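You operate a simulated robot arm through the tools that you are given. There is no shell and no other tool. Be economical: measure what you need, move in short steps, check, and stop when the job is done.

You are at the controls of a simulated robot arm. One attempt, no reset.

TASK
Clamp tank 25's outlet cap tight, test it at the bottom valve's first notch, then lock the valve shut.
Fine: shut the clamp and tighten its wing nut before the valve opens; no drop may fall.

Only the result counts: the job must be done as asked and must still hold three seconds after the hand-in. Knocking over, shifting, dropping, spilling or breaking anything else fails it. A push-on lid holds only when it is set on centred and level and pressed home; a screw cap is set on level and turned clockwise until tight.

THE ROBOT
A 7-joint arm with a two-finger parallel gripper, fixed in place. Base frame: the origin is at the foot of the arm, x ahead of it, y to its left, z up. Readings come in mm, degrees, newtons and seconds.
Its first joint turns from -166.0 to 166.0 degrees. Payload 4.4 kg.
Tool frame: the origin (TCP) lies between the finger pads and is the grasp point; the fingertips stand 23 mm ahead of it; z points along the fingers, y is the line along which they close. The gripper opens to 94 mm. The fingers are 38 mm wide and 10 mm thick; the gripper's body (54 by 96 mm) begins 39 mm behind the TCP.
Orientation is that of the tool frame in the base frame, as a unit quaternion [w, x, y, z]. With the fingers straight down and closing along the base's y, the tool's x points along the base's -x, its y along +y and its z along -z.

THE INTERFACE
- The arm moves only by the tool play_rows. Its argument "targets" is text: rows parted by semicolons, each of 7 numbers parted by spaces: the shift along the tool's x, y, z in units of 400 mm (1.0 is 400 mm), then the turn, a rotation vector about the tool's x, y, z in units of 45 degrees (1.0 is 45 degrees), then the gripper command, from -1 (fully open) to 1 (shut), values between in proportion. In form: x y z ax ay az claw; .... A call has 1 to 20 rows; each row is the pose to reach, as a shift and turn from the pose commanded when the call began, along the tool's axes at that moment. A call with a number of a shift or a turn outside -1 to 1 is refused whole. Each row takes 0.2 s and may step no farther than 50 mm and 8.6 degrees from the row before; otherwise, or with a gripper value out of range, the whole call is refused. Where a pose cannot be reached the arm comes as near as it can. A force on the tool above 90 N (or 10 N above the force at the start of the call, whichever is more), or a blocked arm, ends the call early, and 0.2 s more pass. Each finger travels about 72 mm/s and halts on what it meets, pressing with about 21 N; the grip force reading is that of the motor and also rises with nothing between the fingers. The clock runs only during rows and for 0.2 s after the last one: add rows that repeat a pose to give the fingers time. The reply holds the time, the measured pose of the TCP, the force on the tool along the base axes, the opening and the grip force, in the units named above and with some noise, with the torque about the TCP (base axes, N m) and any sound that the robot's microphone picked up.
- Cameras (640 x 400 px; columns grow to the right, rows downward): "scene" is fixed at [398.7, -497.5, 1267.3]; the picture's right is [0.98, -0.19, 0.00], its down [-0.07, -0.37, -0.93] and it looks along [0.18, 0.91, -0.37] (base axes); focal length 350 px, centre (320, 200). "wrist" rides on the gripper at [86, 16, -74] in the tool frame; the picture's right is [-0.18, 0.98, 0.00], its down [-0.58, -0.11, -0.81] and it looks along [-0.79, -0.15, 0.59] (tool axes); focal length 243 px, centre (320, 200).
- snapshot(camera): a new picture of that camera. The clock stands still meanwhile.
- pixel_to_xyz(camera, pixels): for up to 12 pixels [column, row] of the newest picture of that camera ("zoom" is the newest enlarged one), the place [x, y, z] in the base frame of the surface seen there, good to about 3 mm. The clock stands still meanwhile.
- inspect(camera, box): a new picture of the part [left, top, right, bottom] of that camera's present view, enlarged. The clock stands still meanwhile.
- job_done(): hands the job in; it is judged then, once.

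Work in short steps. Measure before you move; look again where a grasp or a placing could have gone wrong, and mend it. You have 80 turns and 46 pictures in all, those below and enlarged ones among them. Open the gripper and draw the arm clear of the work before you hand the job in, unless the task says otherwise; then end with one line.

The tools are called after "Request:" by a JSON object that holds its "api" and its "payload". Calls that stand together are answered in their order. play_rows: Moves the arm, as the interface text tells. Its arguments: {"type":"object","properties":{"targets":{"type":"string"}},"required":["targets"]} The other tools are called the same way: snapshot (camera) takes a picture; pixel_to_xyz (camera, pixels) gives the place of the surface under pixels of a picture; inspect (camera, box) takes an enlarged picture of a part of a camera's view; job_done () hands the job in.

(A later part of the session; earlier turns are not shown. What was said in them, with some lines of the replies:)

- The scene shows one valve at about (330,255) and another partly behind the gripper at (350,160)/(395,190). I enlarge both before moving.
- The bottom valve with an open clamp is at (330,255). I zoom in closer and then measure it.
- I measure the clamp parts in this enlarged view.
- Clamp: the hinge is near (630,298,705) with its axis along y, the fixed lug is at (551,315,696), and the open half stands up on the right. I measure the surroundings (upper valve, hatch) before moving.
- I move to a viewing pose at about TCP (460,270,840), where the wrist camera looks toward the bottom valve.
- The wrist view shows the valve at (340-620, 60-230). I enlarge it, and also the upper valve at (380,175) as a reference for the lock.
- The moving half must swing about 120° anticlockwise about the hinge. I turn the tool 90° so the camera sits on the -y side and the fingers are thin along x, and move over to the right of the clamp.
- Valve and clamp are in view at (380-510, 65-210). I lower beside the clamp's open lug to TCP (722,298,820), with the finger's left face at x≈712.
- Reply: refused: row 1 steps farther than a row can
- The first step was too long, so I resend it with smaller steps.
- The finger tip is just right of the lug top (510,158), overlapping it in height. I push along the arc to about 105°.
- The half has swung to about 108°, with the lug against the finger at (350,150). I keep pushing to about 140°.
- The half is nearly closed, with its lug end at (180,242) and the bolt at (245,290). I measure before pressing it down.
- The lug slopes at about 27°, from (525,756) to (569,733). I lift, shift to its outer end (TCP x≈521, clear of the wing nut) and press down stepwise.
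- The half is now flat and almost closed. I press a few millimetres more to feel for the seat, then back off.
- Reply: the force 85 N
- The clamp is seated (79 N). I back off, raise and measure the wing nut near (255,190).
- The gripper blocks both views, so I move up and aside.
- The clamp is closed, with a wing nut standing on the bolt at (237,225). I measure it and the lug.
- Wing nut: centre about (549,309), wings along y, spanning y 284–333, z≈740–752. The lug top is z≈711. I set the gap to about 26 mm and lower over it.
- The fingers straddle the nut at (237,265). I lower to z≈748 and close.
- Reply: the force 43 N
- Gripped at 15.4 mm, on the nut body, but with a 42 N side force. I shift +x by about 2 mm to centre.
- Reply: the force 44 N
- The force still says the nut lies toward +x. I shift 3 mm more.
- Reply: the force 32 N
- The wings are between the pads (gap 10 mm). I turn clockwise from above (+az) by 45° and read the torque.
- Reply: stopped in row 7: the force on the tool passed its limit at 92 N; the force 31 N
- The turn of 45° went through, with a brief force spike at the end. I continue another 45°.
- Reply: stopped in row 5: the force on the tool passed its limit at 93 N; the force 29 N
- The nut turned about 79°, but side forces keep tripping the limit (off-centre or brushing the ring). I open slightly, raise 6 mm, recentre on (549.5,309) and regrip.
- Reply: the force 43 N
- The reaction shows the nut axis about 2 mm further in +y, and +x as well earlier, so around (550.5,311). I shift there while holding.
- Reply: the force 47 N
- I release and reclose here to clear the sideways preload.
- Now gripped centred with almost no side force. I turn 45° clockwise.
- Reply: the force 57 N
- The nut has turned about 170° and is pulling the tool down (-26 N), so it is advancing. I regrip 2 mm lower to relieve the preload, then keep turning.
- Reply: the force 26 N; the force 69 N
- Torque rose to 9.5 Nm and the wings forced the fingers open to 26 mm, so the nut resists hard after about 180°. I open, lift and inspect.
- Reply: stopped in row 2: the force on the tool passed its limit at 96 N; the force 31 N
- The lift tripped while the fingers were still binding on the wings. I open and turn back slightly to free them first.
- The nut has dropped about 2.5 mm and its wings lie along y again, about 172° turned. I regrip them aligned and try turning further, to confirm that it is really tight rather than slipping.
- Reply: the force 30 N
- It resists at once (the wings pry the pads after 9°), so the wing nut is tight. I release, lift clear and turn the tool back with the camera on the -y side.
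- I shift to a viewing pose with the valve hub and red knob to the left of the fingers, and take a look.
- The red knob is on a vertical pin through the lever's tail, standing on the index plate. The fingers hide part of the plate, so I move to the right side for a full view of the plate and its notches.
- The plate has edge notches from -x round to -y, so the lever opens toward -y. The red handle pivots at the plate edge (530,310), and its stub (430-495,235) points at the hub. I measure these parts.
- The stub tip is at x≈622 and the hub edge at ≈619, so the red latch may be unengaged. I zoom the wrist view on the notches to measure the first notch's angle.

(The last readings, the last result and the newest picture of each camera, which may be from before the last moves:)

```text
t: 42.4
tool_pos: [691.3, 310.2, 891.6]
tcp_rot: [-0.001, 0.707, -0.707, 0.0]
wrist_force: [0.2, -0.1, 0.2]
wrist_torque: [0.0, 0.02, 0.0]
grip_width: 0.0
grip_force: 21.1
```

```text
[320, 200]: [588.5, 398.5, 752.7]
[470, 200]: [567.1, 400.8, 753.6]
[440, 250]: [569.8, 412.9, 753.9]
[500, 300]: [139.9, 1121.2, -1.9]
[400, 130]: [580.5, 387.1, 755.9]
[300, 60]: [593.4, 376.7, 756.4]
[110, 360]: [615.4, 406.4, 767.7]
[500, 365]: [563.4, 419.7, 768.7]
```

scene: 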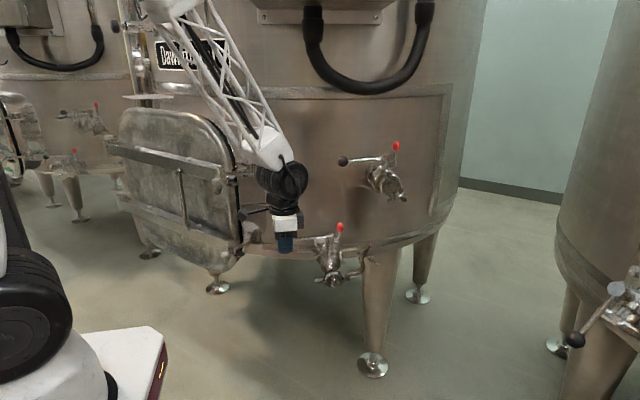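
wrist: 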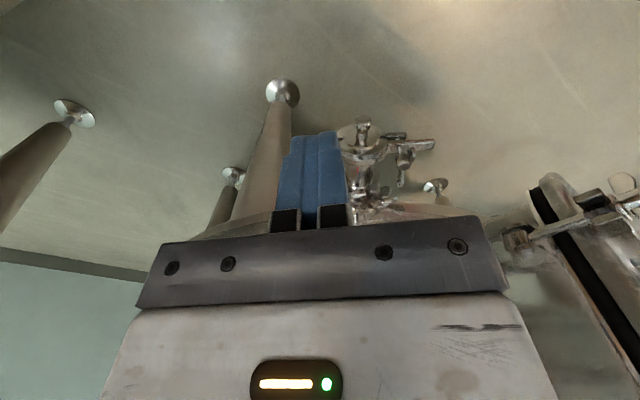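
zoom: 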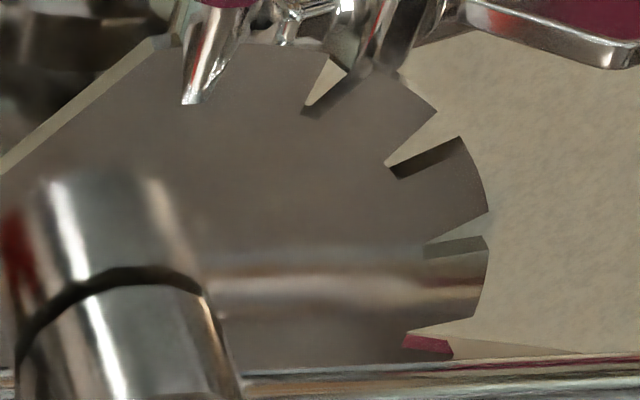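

Notches: shut about 170° (under the lever), the next at about 195° from the hub (606,420), so the first notch is about 25° toward -y. The ball centre is ≈ (486,432,769). I travel over it and open to 50 mm.

Request:
{"api": "play_rows", "payload": {"targets": "0.02 0.1 0 0 0 0 -0.06; 0.02 0.2 0 0 0 0 -0.06; 0 0.31 0 0 0 0 -0.06; 0 0.41 0 0 0 0 -0.06; -0.05 0.5 0 0 0 0 -0.06; -0.14 0.5125 0.03 0 0 0 -0.06; -0.24 0.5125 0.06 0 0 0 -0.06; -0.305 0.5125 0.09 0 0 0 -0.06; -0.305 0.5125 0.13 0 0 0 -0.06"}}

Request:
{"api": "inspect", "payload": {"camera": "scene", "box": [268, 205, 348, 255]}}

Request:
{"api": "pixel_to_xyz", "payload": {"camera": "zoom", "pixels": [[160, 270], [160, 255], [200, 262], [120, 262], [515, 190]]}}

```text
t: 44.4
tool_pos: [486.1, 433.6, 839.7]
tcp_rot: [0.001, -0.707, 0.708, 0.0]
wrist_force: [0.8, -0.2, -0.4]
wrist_torque: [0.0, 0.0, 0.03]
grip_width: 49.8
grip_force: 0.1
```

```text
8.00 times, centred on (308, 230) of scene
```

zoom: 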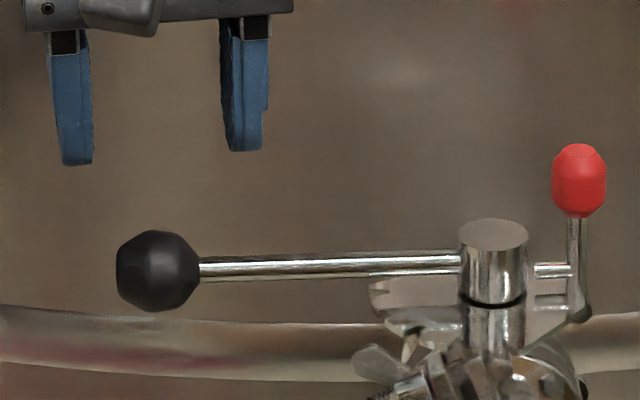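

```text
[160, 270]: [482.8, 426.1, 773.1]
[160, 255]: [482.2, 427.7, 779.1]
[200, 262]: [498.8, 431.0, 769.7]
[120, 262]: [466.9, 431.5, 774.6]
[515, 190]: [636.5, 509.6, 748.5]
```

Ball centre ≈ (484,436,771), so the lever is at about 173° and its rod leaves the ball toward +x. I grip the rod instead at r≈75, with the fingers closing across it, so I turn the tool +97°.

Request:
{"api": "play_rows", "payload": {"targets": "0.02 -0.03 -0.02 0 0 0.17 0.15; 0.04 -0.06 -0.04 0 0 0.34 0.15; 0.06 -0.09 -0.05 0 0 0.51 0.15; 0.075 -0.115 -0.05 0 0 0.68 0.15; 0.075 -0.115 -0.05 0 0 0.85 0.15; 0.075 -0.115 -0.05 0 0 1 0.15"}}

Request:
{"api": "play_rows", "payload": {"targets": "0 0 0 0 0 0.17 0.15; 0 0 0 0 0 0.34 0.15; 0 0 0 0 0 0.51 0.15; 0 0 0 0 0 0.68 0.15; 0 0 0 0 0 0.85 0.15; 0 0 0 0 0 1 0.15"}}

```text
t: 45.8
tool_pos: [530.9, 401.9, 859.3]
tcp_rot: [0.001, -0.381, 0.925, 0.001]
wrist_force: [0.3, 0.4, 1.0]
wrist_torque: [0.02, 0.02, 0.0]
grip_width: 39.9
grip_force: 0.0
```

```text
t: 47.2
tool_pos: [531.3, 401.9, 859.5]
tcp_rot: [0.001, 0.002, 1.0, 0.0]
wrist_force: [0.9, -0.4, 0.6]
wrist_torque: [0.03, 0.0, -0.01]
grip_width: 39.9
grip_force: 0.0
```

Now over the rod. I align +7°, lower around it, and close.

Request:
{"api": "play_rows", "payload": {"targets": "0 0.07 0 0 0 0.16 0.15; 0 0.07 0.07 0 0 0.16 0.15; 0 0.07 0.14 0 0 0.16 0.15; 0 0.07 0.18 0 0 0.16 0.15; 0 0.07 0.213 0 0 0.16 0.15; 0 0.07 0.213 0 0 0.16 0.75; 0 0.07 0.213 0 0 0.16 0.75"}}

Request:
{"api": "inspect", "payload": {"camera": "scene", "box": [278, 215, 348, 260]}}

```text
t: 48.8
tool_pos: [532.1, 429.4, 773.3]
tcp_rot: [0.001, 0.063, 0.998, 0.002]
wrist_force: [0.0, -2.6, -0.4]
wrist_torque: [0.0, -0.01, 0.04]
grip_width: 13.0
grip_force: 1.0
```

```text
8.89 times, centred on (313, 238) of scene
```

zoom: 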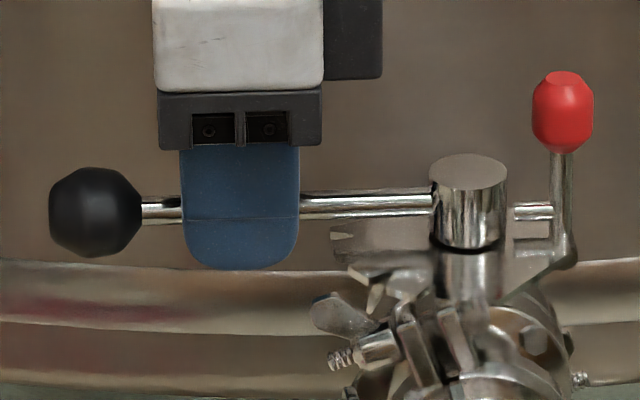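

The fingers sit around the rod. I close fully and try a small 4° turn toward -y, watching the force to see whether it is locked.

Request:
{"api": "play_rows", "payload": {"targets": "0 0 0 0 0 0 1; 0 0 0 0 0 0 1"}}

Request:
{"api": "play_rows", "payload": {"targets": "0 -0.0033 0 0 0 -0.022 1; -0.0002 -0.0065 0 0 0 -0.044 1; -0.0002 -0.0065 0 0 0 -0.044 1"}}

```text
t: 49.4
tool_pos: [532.6, 429.2, 773.3]
tcp_rot: [0.0, 0.063, 0.998, 0.001]
wrist_force: [1.3, -41.2, 10.0]
wrist_torque: [-0.24, 0.13, 0.23]
grip_width: 9.5
grip_force: 45.1
```

```text
t: 50.2
tool_pos: [531.7, 427.5, 773.1]
tcp_rot: [0.001, 0.047, 0.999, 0.003]
wrist_force: [4.6, -15.1, -3.8]
wrist_torque: [-0.16, -0.42, -1.52]
grip_width: 10.4
grip_force: 45.6
```

The rod centre is about y≈427, so it hasn't moved yet. I turn a little further.

Request:
{"api": "play_rows", "payload": {"targets": "0 -0.0033 0 0 0 -0.022 1; -0.0002 -0.0065 0 0 0 -0.044 1; -0.0004 -0.01 0 0 0 -0.07 1; -0.0004 -0.01 0 0 0 -0.07 1"}}

```text
t: 51.2
tool_pos: [530.4, 426.2, 774.0]
tcp_rot: [0.002, 0.019, 1.0, 0.002]
wrist_force: [0.2, 59.0, -22.5]
wrist_torque: [0.3, -0.16, -1.69]
grip_width: 11.4
grip_force: 44.8
```

The lever resists (59 N), so the red latch is holding it shut. I return the lever, release and lift, then swing back to the camera-on-(-y) orientation away from the upper lever, ready to approach the red knob at a 45° tilt.

Request:
{"api": "play_rows", "payload": {"targets": "0 0.006 0 0 0 0.05 1; 0 0.013 0 0 0 0.09 0.15; 0 0.013 0 0 0 0.09 0.15; 0 0.013 -0.04 0 0 0.04 0.15; 0 0.013 -0.13 0 0 0 0.15; 0 0.013 -0.22 0 0 -0.04 0.15"}}

Request:
{"api": "play_rows", "payload": {"targets": "-0.02 -0.05 -0.02 0 0 -0.17 0.15; -0.04 -0.1 -0.04 0 0 -0.34 0.15; -0.06 -0.15 -0.06 0 0 -0.51 0.15; -0.08 -0.2 -0.08 0 0 -0.68 0.15; -0.1 -0.24 -0.09 0 0 -0.85 0.15; -0.125 -0.25 -0.09 0 0 -1 0.15"}}

Request:
{"api": "play_rows", "payload": {"targets": "0.01 -0.05 0 0 0 -0.17 0.25; 0.02 -0.1 0 0 0 -0.34 0.25; 0.03 -0.15 0 0 0 -0.51 0.25; 0.04 -0.2 0 0 0 -0.68 0.25; 0.05 -0.24 0 0 0 -0.85 0.25; 0.0565 -0.251 0 0 0 -1 0.25"}}

```text
t: 52.6
tool_pos: [530.0, 430.0, 864.6]
tcp_rot: [0.001, 0.002, 1.0, 0.001]
wrist_force: [-0.6, 0.1, -1.1]
wrist_torque: [0.0, 0.0, 0.03]
grip_width: 40.0
grip_force: 0.1
```

```text
t: 54.0
tool_pos: [579.5, 328.8, 896.1]
tcp_rot: [0.0, -0.381, 0.924, 0.0]
wrist_force: [-0.2, -0.3, 1.4]
wrist_torque: [0.01, -0.01, 0.05]
grip_width: 40.0
grip_force: 0.0
```

```text
t: 55.4
tool_pos: [634.4, 240.9, 898.5]
tcp_rot: [0.001, -0.706, 0.708, 0.0]
wrist_force: [0.4, 1.1, -1.3]
wrist_torque: [0.0, -0.03, 0.01]
grip_width: 35.1
grip_force: 0.0
```

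Now I tilt the tool 45° so the fingers point toward +y and down.

Request:
{"api": "play_rows", "payload": {"targets": "0 0 0 0 -0.17 0 0.25; 0 0 0 0 -0.34 0 0.25; 0 0 0 0 -0.51 0 0.25; 0 0 0 0 -0.68 0 0.25; 0 0 0 0 -0.85 0 0.25; 0 0 0 0 -1 0 0.25"}}

Request:
{"api": "snapshot", "payload": {"camera": "wrist"}}

```text
t: 56.8
tool_pos: [634.9, 241.4, 897.2]
tcp_rot: [0.273, -0.651, 0.654, 0.27]
wrist_force: [-0.8, 0.5, -0.1]
wrist_torque: [0.01, 0.03, 0.0]
grip_width: 35.2
grip_force: 0.1
```

```text
8 pictures are left
```

wrist: 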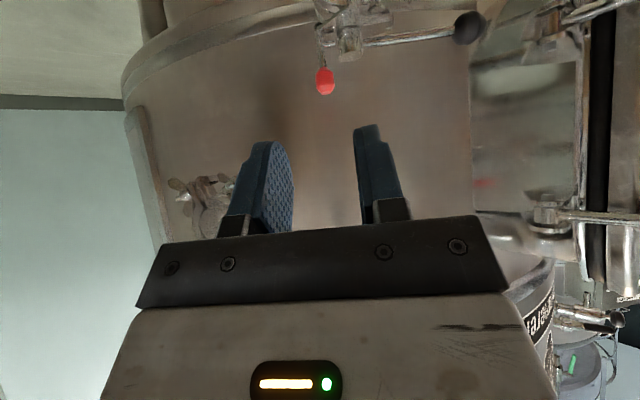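

The red knob is at (325,80), straight ahead between the fingers. I advance along the tilted axis so the fingers straddle it.

Request:
{"api": "play_rows", "payload": {"targets": "-0.08 -0.005 0.06 0 0 0 0.25; -0.163 -0.005 0.12 0 0 0 0.25; -0.163 -0.005 0.22 0 0 0 0.25; -0.163 -0.005 0.32 0 0 0 0.25; -0.163 -0.005 0.4 0 0 0 0.25; -0.163 -0.005 0.455 0 0 0 0.25; -0.163 -0.005 0.455 0 0 0 0.25"}}

Request:
{"api": "inspect", "payload": {"camera": "scene", "box": [300, 210, 364, 250]}}

```text
t: 58.4
tool_pos: [637.3, 419.2, 815.9]
tcp_rot: [0.273, -0.651, 0.655, 0.269]
wrist_force: [0.3, 0.5, 0.1]
wrist_torque: [-0.01, 0.0, 0.0]
grip_width: 35.1
grip_force: 0.1
```

```text
10.00 times, centred on (332, 230) of scene
```

zoom: 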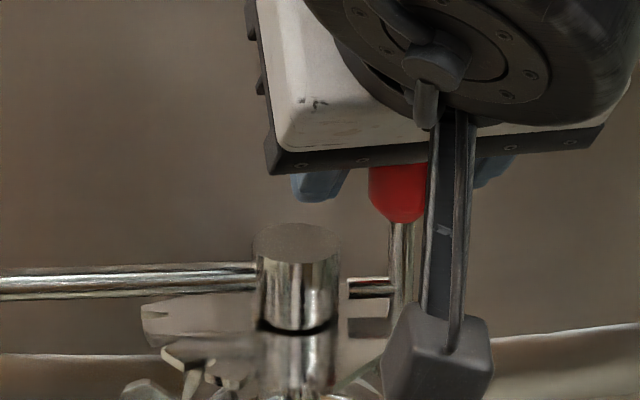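

The knob sits between the fingers. I push gently +x by 20 mm (knob about 14 mm outward) and read force and sound.

Request:
{"api": "play_rows", "payload": {"targets": "0 -0.015 0 0 0 0 0.25; 0 -0.025 0 0 0 0 0.25; 0 -0.035 0 0 0 0 0.25; 0 -0.05 0 0 0 0 0.25; 0 -0.05 0 0 0 0 0.25"}}

```text
t: 59.6
tool_pos: [656.9, 415.7, 816.0]
tcp_rot: [0.272, -0.652, 0.655, 0.27]
wrist_force: [-0.1, 0.5, -0.1]
wrist_torque: [0.0, 0.06, 0.04]
grip_width: 35.8
grip_force: 0.7
```

It moved freely. I push further along the arc, +20 mm and 6 mm down.

Request:
{"api": "play_rows", "payload": {"targets": "0.002 -0.012 0.002 0 0 0 0.25; 0.005 -0.025 0.005 0 0 0 0.25; 0.008 -0.038 0.008 0 0 0 0.25; 0.0106 -0.05 0.0106 0 0 0 0.25; 0.0106 -0.05 0.0106 0 0 0 0.25"}}

Request:
{"api": "inspect", "payload": {"camera": "scene", "box": [300, 210, 364, 250]}}

```text
t: 60.8
tool_pos: [677.2, 416.1, 808.9]
tcp_rot: [0.272, -0.652, 0.655, 0.27]
wrist_force: [0.2, -0.9, 0.1]
wrist_torque: [-0.02, -0.04, 0.03]
grip_width: 35.2
grip_force: 0.1
```

```text
10.00 times, centred on (332, 230) of scene
```

zoom: 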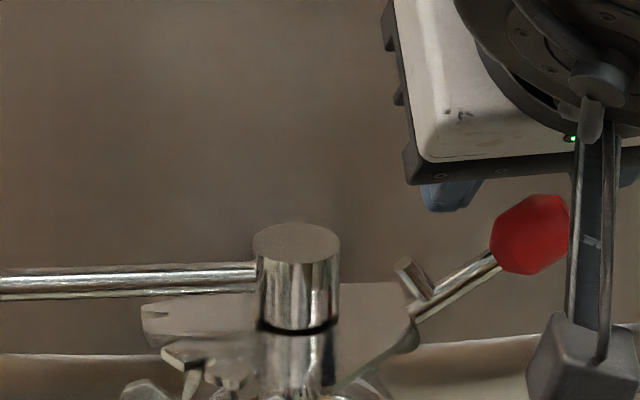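

The latch is swung outward about 55° and stays: upright was locked. I retreat along the tool axis, untilt, and return to the lever.

Request:
{"api": "play_rows", "payload": {"targets": "0 0.012 0 0 0 0 0.25; 0 0.012 -0.1 0 0 0 0.25; 0 0.012 -0.2 0 0 0 0.25; 0.03 0.03 -0.3 0 0 0 0.25; 0.08 0.07 -0.36 0 0 0 0.25; 0.12 0.12 -0.4 0 0 0 0.25"}}

Request:
{"api": "play_rows", "payload": {"targets": "0 0 0 0 0.17 0 0.15; 0 0 0 0 0.34 0 0.15; 0 0 0 0 0.51 0 0.15; 0 0 0 0 0.68 0 0.15; 0 0 0 0 0.85 0 0.15; 0 0 0 0 1 0 0.15"}}

```text
t: 62.2
tool_pos: [628.1, 267.0, 886.6]
tcp_rot: [0.272, -0.652, 0.654, 0.27]
wrist_force: [-0.1, -0.4, -0.4]
wrist_torque: [-0.01, -0.01, 0.01]
grip_width: 35.2
grip_force: 0.0
```

```text
t: 63.6
tool_pos: [629.1, 268.3, 888.2]
tcp_rot: [0.0, -0.705, 0.71, -0.001]
wrist_force: [0.0, 0.0, 0.7]
wrist_torque: [0.01, 0.02, -0.04]
grip_width: 39.7
grip_force: 0.2
```

I travel back over the lever rod while turning the tool.

Request:
{"api": "play_rows", "payload": {"targets": "0 0.05 0 0 0 0.17 0.15; -0.02 0.1 0.01 0 0 0.34 0.15; -0.04 0.15 0.02 0 0 0.51 0.15; -0.06 0.2 0.025 0 0 0.68 0.15; -0.08 0.23 0.025 0 0 0.85 0.15; -0.1 0.245 0.025 0 0 1 0.15"}}

Request:
{"api": "play_rows", "payload": {"targets": "-0.03 0.03 0.01 0 0 0.17 0.15; -0.06 0.06 0.02 0 0 0.34 0.15; -0.09 0.09 0.03 0 0 0.51 0.15; -0.12 0.12 0.04 0 0 0.68 0.15; -0.145 0.145 0.045 0 0 0.85 0.15; -0.166 0.166 0.045 0 0 1 0.15"}}

```text
t: 65.0
tool_pos: [530.7, 309.9, 880.1]
tcp_rot: [0.002, -0.379, 0.925, 0.0]
wrist_force: [0.3, -0.1, 0.5]
wrist_torque: [0.02, -0.01, 0.01]
grip_width: 39.9
grip_force: 0.1
```

```text
t: 66.4
tool_pos: [531.6, 404.2, 860.1]
tcp_rot: [0.001, 0.004, 1.0, 0.001]
wrist_force: [-0.4, -0.2, -0.1]
wrist_torque: [-0.02, 0.01, 0.0]
grip_width: 40.2
grip_force: 0.0
```

I lower around the rod at y≈428 and close.

Request:
{"api": "play_rows", "payload": {"targets": "0 0.06 0 0 0 0.14 0.15; 0 0.06 0.07 0 0 0.14 0.15; 0 0.06 0.14 0 0 0.14 0.15; 0 0.06 0.18 0 0 0.14 0.15; 0 0.06 0.215 0 0 0.14 0.15; 0 0.06 0.215 0 0 0.14 0.8; 0 0.06 0.215 0 0 0.14 1; 0 0.06 0.215 0 0 0.14 1"}}

```text
t: 68.2
tool_pos: [532.1, 428.6, 774.3]
tcp_rot: [0.001, 0.058, 0.998, 0.001]
wrist_force: [1.6, -6.1, -1.0]
wrist_torque: [-0.08, -0.22, -0.52]
grip_width: 9.7
grip_force: 45.2
```

Gripped centred. I turn the lever 12° toward -y and check resistance and sound.

Request:
{"api": "play_rows", "payload": {"targets": "-0.0001 -0.0065 0 0 0 -0.044 1; -0.0005 -0.0131 0 0 0 -0.089 1; -0.001 -0.0196 0 0 0 -0.133 1; -0.0018 -0.0261 0 0 0 -0.178 1; -0.0029 -0.0325 0 0 0 -0.222 1; -0.0041 -0.039 0 0 0 -0.267 1; -0.0041 -0.039 0 0 0 -0.267 1"}}

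```text
t: 69.8
tool_pos: [532.5, 412.0, 772.5]
tcp_rot: [0.001, -0.047, 0.999, 0.001]
wrist_force: [-29.1, -1.9, 14.5]
wrist_torque: [-0.02, 0.21, 0.05]
grip_width: 9.6
grip_force: 44.6
```

It moves freely now. I continue 6° more in fine steps.

Request:
{"api": "play_rows", "payload": {"targets": "0 -0.0033 0 0 0 -0.022 1; -0.0001 -0.0065 0 0 0 -0.044 1; -0.0003 -0.0098 0 0 0 -0.067 1; -0.0005 -0.0131 0 0 0 -0.089 1; -0.0007 -0.0163 0 0 0 -0.111 1; -0.001 -0.0196 0 0 0 -0.133 1; -0.001 -0.0196 0 0 0 -0.133 1"}}

```text
t: 71.4
tool_pos: [532.4, 403.4, 774.0]
tcp_rot: [0.001, -0.1, 0.995, 0.001]
wrist_force: [-21.9, -6.1, -2.6]
wrist_torque: [0.01, -0.09, 0.0]
grip_width: 9.4
grip_force: 44.5
```

The lever is now at about 193°, near the estimated notch. I look closely before going on.

Request:
{"api": "inspect", "payload": {"camera": "scene", "box": [300, 222, 348, 252]}}

```text
13.33 times, centred on (324, 237) of scene
```

zoom: 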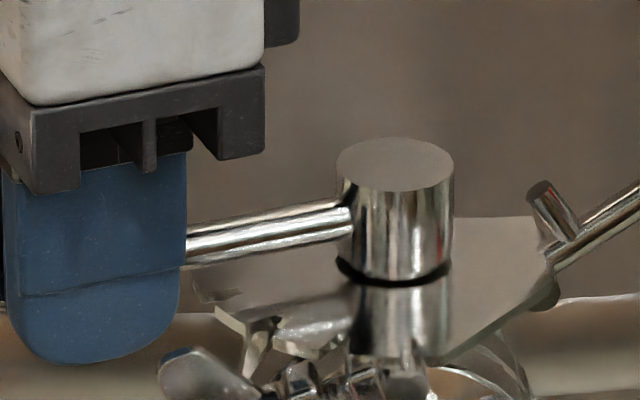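

The lever is over the plate notch at about (215,295). I measure the notch and lever accurately.

Request:
{"api": "pixel_to_xyz", "payload": {"camera": "zoom", "pixels": [[215, 245], [270, 232], [330, 220], [395, 160], [205, 290], [235, 294], [250, 345], [270, 325], [200, 300], [245, 295], [215, 312], [300, 300]]}}

```text
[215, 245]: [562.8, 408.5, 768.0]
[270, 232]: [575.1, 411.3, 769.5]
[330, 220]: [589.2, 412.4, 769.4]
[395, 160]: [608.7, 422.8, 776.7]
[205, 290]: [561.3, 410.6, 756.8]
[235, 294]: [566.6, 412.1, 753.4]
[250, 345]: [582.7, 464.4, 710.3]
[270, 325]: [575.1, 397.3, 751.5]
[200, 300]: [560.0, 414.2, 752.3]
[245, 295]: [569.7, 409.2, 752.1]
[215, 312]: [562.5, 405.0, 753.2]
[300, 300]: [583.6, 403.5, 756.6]
```

N1 lies at about 195°, with the lever at about 191–193°. I nudge 3° more and listen.

Request:
{"api": "play_rows", "payload": {"targets": "0 -0.0016 0 0 0 -0.011 1; 0 -0.0033 0 0 0 -0.022 1; 0 -0.0049 0 0 0 -0.033 1; -0.0001 -0.0065 0 0 0 -0.044 1; -0.0001 -0.0082 0 0 0 -0.056 1; -0.0003 -0.0098 0 0 0 -0.067 1; -0.0003 -0.0098 0 0 0 -0.067 1"}}

```text
t: 73.0
tool_pos: [533.4, 401.4, 774.6]
tcp_rot: [0.001, -0.126, 0.992, 0.001]
wrist_force: [-22.5, -21.0, 8.2]
wrist_torque: [-0.12, 0.11, -0.88]
grip_width: 9.5
grip_force: 44.8
```

The lever now pulls the tool onward (-21 N in y), which looks like a detent drawing it in. I go 3° more to locate its centre.

Request:
{"api": "play_rows", "payload": {"targets": "0 -0.0016 0 0 0 -0.011 1; 0 -0.0033 0 0 0 -0.022 1; 0 -0.0049 0 0 0 -0.033 1; -0.0001 -0.0065 0 0 0 -0.044 1; -0.0001 -0.0082 0 0 0 -0.056 1; -0.0003 -0.0098 0 0 0 -0.067 1; -0.0003 -0.0098 0 0 0 -0.067 1"}}

```text
t: 74.6
tool_pos: [533.6, 396.5, 774.2]
tcp_rot: [0.001, -0.151, 0.989, 0.0]
wrist_force: [3.8, -14.8, -29.3]
wrist_torque: [-0.07, 0.0, -1.19]
grip_width: 9.5
grip_force: 45.2
```

I open the fingers slightly so the lever can settle, then look.

Request:
{"api": "play_rows", "payload": {"targets": "0 0 0 0 0 0 0.5; 0 0 0 0 0 0 0.5; 0 0 0 0 0 0 0.5; 0 0 0 0 0 0 0.5"}}

Request:
{"api": "inspect", "payload": {"camera": "scene", "box": [276, 225, 356, 285]}}

Request:
{"api": "pixel_to_xyz", "payload": {"camera": "zoom", "pixels": [[310, 190], [320, 186], [335, 180], [345, 178], [380, 140], [138, 235]]}}

```text
t: 75.6
tool_pos: [534.7, 396.9, 775.4]
tcp_rot: [0.001, -0.151, 0.989, 0.001]
wrist_force: [-0.6, 0.5, -1.3]
wrist_torque: [0.03, 0.01, 0.01]
grip_width: 23.7
grip_force: 0.0
```

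```text
6.67 times, centred on (316, 255) of scene
```

zoom: 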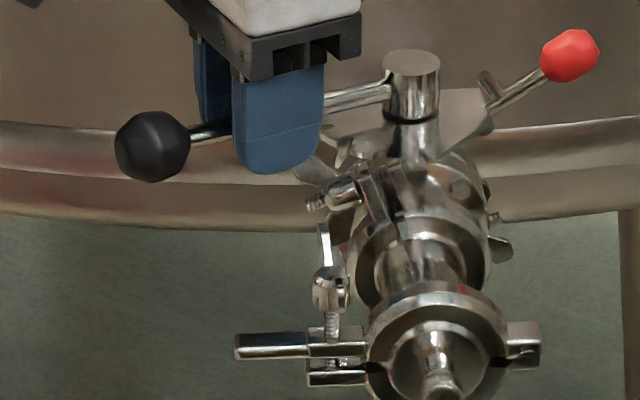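

```text
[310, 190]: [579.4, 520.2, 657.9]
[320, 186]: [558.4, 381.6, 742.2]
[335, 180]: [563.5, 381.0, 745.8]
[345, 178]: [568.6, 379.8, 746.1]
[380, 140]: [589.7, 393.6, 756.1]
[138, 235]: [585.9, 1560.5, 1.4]
```

The ball is now at about (488,384), so the lever is at ≈197°, 23.5° from shut, matching the first notch. No drip shows under the cap. I hold one more second, regrip, and turn the lever back to shut.

Request:
{"api": "play_rows", "payload": {"targets": "0 0 0 0 0 0 0.5; 0 0 0 0 0 0 0.5; 0 0 0 0 0 0 0.5; 0 0 0 0 0 0 0.5; 0 0 0 0 0 0 1; 0 0 0 0 0 0 1; -0.0005 0.0131 0 0 0 0.089 1; -0.0018 0.0261 0 0 0 0.178 1; -0.0041 0.039 0 0 0 0.267 1; -0.0073 0.0517 0 0 0 0.356 1; -0.0113 0.0641 0 0 0 0.444 1; -0.0138 0.0702 0 0 0 0.489 1; -0.0162 0.0763 0 0 0 0.533 1; -0.0162 0.0763 0 0 0 0.533 1"}}

```text
t: 78.6
tool_pos: [532.2, 427.7, 775.5]
tcp_rot: [0.0, 0.057, 0.998, 0.001]
wrist_force: [-8.3, -6.1, 29.4]
wrist_torque: [-0.07, 0.2, -0.67]
grip_width: 9.6
grip_force: 45.2
```

Back near the starting angle. I push 1.5° more toward shut to feel the stop, then release to see it hold.

Request:
{"api": "play_rows", "payload": {"targets": "0 0.002 0 0 0 0.011 1; 0 0.0045 0 0 0 0.03 1; 0 0.0045 0 0 0 0.03 1"}}

```text
t: 79.4
tool_pos: [532.7, 428.3, 774.2]
tcp_rot: [0.001, 0.069, 0.998, 0.0]
wrist_force: [19.9, -40.0, 21.7]
wrist_torque: [-0.35, -0.16, 1.6]
grip_width: 9.5
grip_force: 45.3
```

The stop is felt (-40 N), so the lever is shut. I release, lift away, and go back to the tilted approach for the red latch.

Request:
{"api": "play_rows", "payload": {"targets": "0 -0.0045 0 0 0 -0.03 0.15; 0 -0.0045 0 0 0 -0.03 0.15; 0 -0.0045 0 0 0 -0.03 0.15; 0 -0.0045 -0.04 0 0 -0.08 0.15; 0 -0.0045 -0.13 0 0 -0.11 0.15; 0 -0.0045 -0.22 0 0 -0.14 0.15"}}

Request:
{"api": "play_rows", "payload": {"targets": "-0.02 -0.05 -0.02 0 0 -0.17 0.15; -0.04 -0.1 -0.04 0 0 -0.34 0.15; -0.06 -0.15 -0.06 0 0 -0.51 0.15; -0.08 -0.2 -0.08 0 0 -0.68 0.15; -0.1 -0.24 -0.09 0 0 -0.85 0.15; -0.125 -0.25 -0.09 0 0 -1 0.15"}}

Request:
{"api": "play_rows", "payload": {"targets": "0.01 -0.05 0 0 0 -0.17 -0.06; 0.01 -0.12 0 0 0 -0.34 -0.06; 0.005 -0.18 0 0 0 -0.51 -0.06; 0 -0.24 0 0 0 -0.68 -0.06; -0.01 -0.29 0 0 0 -0.85 -0.06; -0.025 -0.333 0 0 0 -1 -0.06"}}

Request:
{"api": "play_rows", "payload": {"targets": "0 0 0 0 -0.17 0 -0.06; 0 0 0 0 -0.34 0 -0.06; 0 0 0 0 -0.51 0 -0.06; 0 0 0 0 -0.68 0 -0.06; 0 0 0 0 -0.85 0 -0.06; 0 0 0 0 -1 0 -0.06"}}

```text
t: 80.8
tool_pos: [530.0, 426.2, 863.4]
tcp_rot: [0.001, 0.014, 1.0, 0.001]
wrist_force: [-0.6, 0.2, 0.2]
wrist_torque: [0.0, -0.03, -0.02]
grip_width: 39.8
grip_force: 0.2
```

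```text
t: 82.2
tool_pos: [579.1, 325.0, 897.3]
tcp_rot: [0.0, -0.371, 0.928, 0.0]
wrist_force: [0.0, 0.2, -0.9]
wrist_torque: [-0.04, 0.02, -0.01]
grip_width: 39.9
grip_force: 0.0
```

```text
t: 83.6
tool_pos: [677.2, 236.9, 898.7]
tcp_rot: [0.001, -0.698, 0.716, 0.0]
wrist_force: [-0.3, 0.3, -0.2]
wrist_torque: [0.01, 0.01, 0.0]
grip_width: 49.9
grip_force: 0.0
```

```text
t: 85.0
tool_pos: [677.8, 237.0, 898.4]
tcp_rot: [0.276, -0.645, 0.661, 0.267]
wrist_force: [0.0, -0.6, -0.5]
wrist_torque: [0.05, -0.02, -0.01]
grip_width: 49.8
grip_force: 0.2
```

I advance to straddle the tilted knob near (681,417,783), with 50 mm gap.

Request:
{"api": "play_rows", "payload": {"targets": "-0.08 -0.005 0.06 0 0 0 -0.06; -0.164 -0.005 0.12 0 0 0 -0.06; -0.164 -0.005 0.22 0 0 0 -0.06; -0.164 -0.005 0.32 0 0 0 -0.06; -0.164 -0.005 0.4 0 0 0 -0.06; -0.164 -0.005 0.468 0 0 0 -0.06; -0.164 -0.005 0.468 0 0 0 -0.06"}}

Request:
{"api": "inspect", "payload": {"camera": "wrist", "box": [220, 40, 440, 180]}}

```text
t: 86.6
tool_pos: [684.0, 415.4, 814.9]
tcp_rot: [0.275, -0.644, 0.662, 0.267]
wrist_force: [0.0, -0.6, 0.2]
wrist_torque: [-0.01, 0.01, 0.02]
grip_width: 49.7
grip_force: 0.1
```

```text
2.86 times, centred on (330, 110) of wrist
```

zoom: 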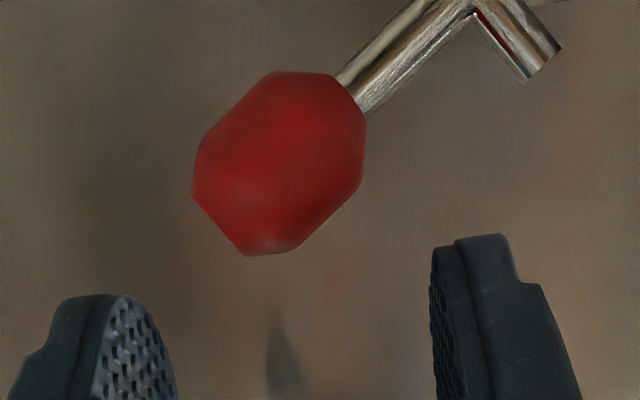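

The knob is between the fingers but slightly below the tips (knob centre (280,160), tips at row ~240-300). I lower 13 mm, then push it -x up the arc toward upright.

Request:
{"api": "play_rows", "payload": {"targets": "0.012 0 0.012 0 0 0 -0.06; 0.023 0 0.023 0 0 0 -0.06; 0.023 0.02 0.023 0 0 0 -0.06; 0.018 0.045 0.018 0 0 0 -0.06; 0.011 0.07 0.011 0 0 0 -0.06; 0.004 0.095 0.004 0 0 0 -0.06; -0.003 0.115 -0.003 0 0 0 -0.06; -0.006 0.13 -0.006 0 0 0 -0.06; -0.006 0.14 -0.006 0 0 0 -0.06; -0.006 0.14 -0.006 0 0 0 -0.06"}}

```text
t: 88.8
tool_pos: [628.7, 416.1, 815.4]
tcp_rot: [0.275, -0.644, 0.662, 0.266]
wrist_force: [-0.4, 0.6, -0.7]
wrist_torque: [-0.01, -0.04, -0.01]
grip_width: 49.9
grip_force: 0.0
```

I push the last millimetres toward upright, looking for a stop.

Request:
{"api": "play_rows", "payload": {"targets": "0 0.005 0 0 0 0 -0.06; 0 0.01 0 0 0 0 -0.06; 0 0.014 0 0 0 0 -0.06; 0 0.017 0 0 0 0 -0.06; 0 0.017 0 0 0 0 -0.06"}}

Request:
{"api": "inspect", "payload": {"camera": "scene", "box": [300, 210, 364, 250]}}

```text
t: 90.0
tool_pos: [621.9, 416.3, 815.9]
tcp_rot: [0.275, -0.644, 0.662, 0.266]
wrist_force: [9.9, -4.0, -0.1]
wrist_torque: [-0.07, -0.19, -0.12]
grip_width: 54.1
grip_force: 4.7
```

```text
10.00 times, centred on (332, 230) of scene
```

zoom: 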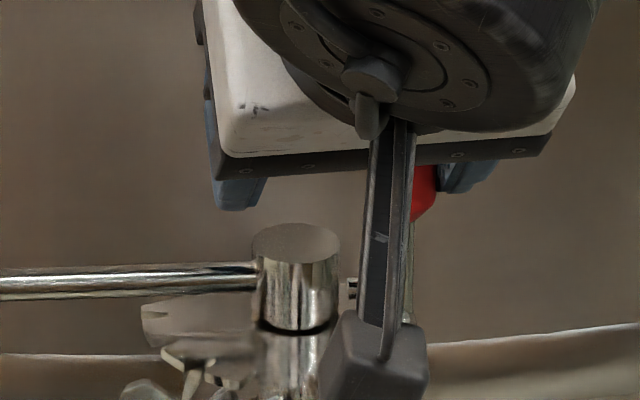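

The finger meets resistance (10 N, finger at x≈649), matching the upright knob edge. I press 4 mm more to make sure it is home, then withdraw.

Request:
{"api": "play_rows", "payload": {"targets": "0 0.005 0 0 0 0 -0.06; 0 0.01 0 0 0 0 -0.06; 0 0.01 0 0 0 0 -0.06"}}

Request:
{"api": "play_rows", "payload": {"targets": "0 -0.025 0 0 0 0 -0.06; 0 -0.03 -0.1 0 0 0 -0.06; 0 -0.03 -0.2 0 0 0 -0.06; 0.03 -0.03 -0.3 0 0 0 -0.06; 0.08 -0.03 -0.36 0 0 0 -0.06; 0.12 0 -0.45 0 0 0 -0.06; 0.12 0.1 -0.5 0 0 0 -0.06; 0.12 0.2 -0.5 0 0 0 -0.06"}}

Request:
{"api": "inspect", "payload": {"camera": "scene", "box": [278, 215, 358, 265]}}

```text
t: 90.8
tool_pos: [619.3, 416.5, 815.5]
tcp_rot: [0.275, -0.644, 0.662, 0.267]
wrist_force: [24.8, -2.3, -5.1]
wrist_torque: [-0.13, -0.32, -0.03]
grip_width: 61.0
grip_force: 12.4
```

```text
t: 92.6
tool_pos: [533.7, 244.4, 920.2]
tcp_rot: [0.275, -0.645, 0.662, 0.267]
wrist_force: [0.3, 0.5, 0.2]
wrist_torque: [-0.02, -0.02, -0.04]
grip_width: 49.7
grip_force: 0.1
```

```text
8.00 times, centred on (318, 240) of scene
```

zoom: 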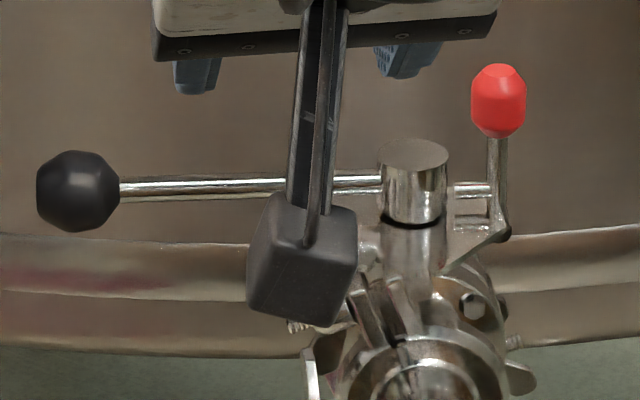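

The lever and red latch are back in their original locked positions. I clear the arm sideways and use the last picture to check the clamp and surroundings.

Request:
{"api": "play_rows", "payload": {"targets": "0 0.1 -0.05 0 0 0 -0.06; 0 0.2 -0.1 0 0 0 -0.06; 0 0.3 -0.15 0 0 0 -0.06; 0 0.4 -0.2 0 0 0 -0.06"}}

Request:
{"api": "inspect", "payload": {"camera": "scene", "box": [302, 244, 354, 284]}}

```text
t: 93.6
tool_pos: [371.0, 190.3, 978.2]
tcp_rot: [0.276, -0.643, 0.663, 0.266]
wrist_force: [-0.6, 0.8, 0.9]
wrist_torque: [-0.02, 0.0, 0.02]
grip_width: 49.9
grip_force: 0.1
```

```text
10.00 times, centred on (328, 264) of scene
```

zoom: 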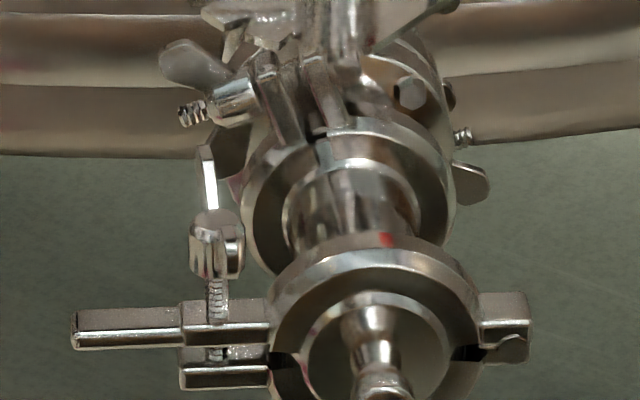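

Request:
{"api": "pixel_to_xyz", "payload": {"camera": "zoom", "pixels": [[205, 155], [210, 190], [230, 150], [235, 175], [190, 115], [235, 245], [205, 245], [215, 265], [216, 290], [216, 320], [218, 352], [225, 375]]}}

```text
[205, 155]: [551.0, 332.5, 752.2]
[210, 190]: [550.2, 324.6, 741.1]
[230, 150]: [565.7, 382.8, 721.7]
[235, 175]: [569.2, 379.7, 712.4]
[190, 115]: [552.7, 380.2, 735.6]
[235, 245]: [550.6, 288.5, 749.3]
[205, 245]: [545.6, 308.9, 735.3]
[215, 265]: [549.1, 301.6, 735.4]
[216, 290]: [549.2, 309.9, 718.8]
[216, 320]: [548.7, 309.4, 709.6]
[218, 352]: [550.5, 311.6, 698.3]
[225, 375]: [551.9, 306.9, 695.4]
```

The wing nut's nearest neighbour is at y≈380 and its wings reach only y≈333. So it stopped at its own limit, which means it is tight. The cap is dry, the valve is shut and latched, and the arm is clear, so I hand in.

Request:
{"api": "job_done", "payload": {}}

```text
The job is handed in.
```

I shut tank 25's outlet clamp and tightened its wing nut to its stop, then opened the bottom valve to its first notch. No drop fell in the pictures I took. I judged the notch from the lever angle, about 23° from shut, because no click sounded. The valve is shut again with the red latch upright in its locked position, and the arm is clear.
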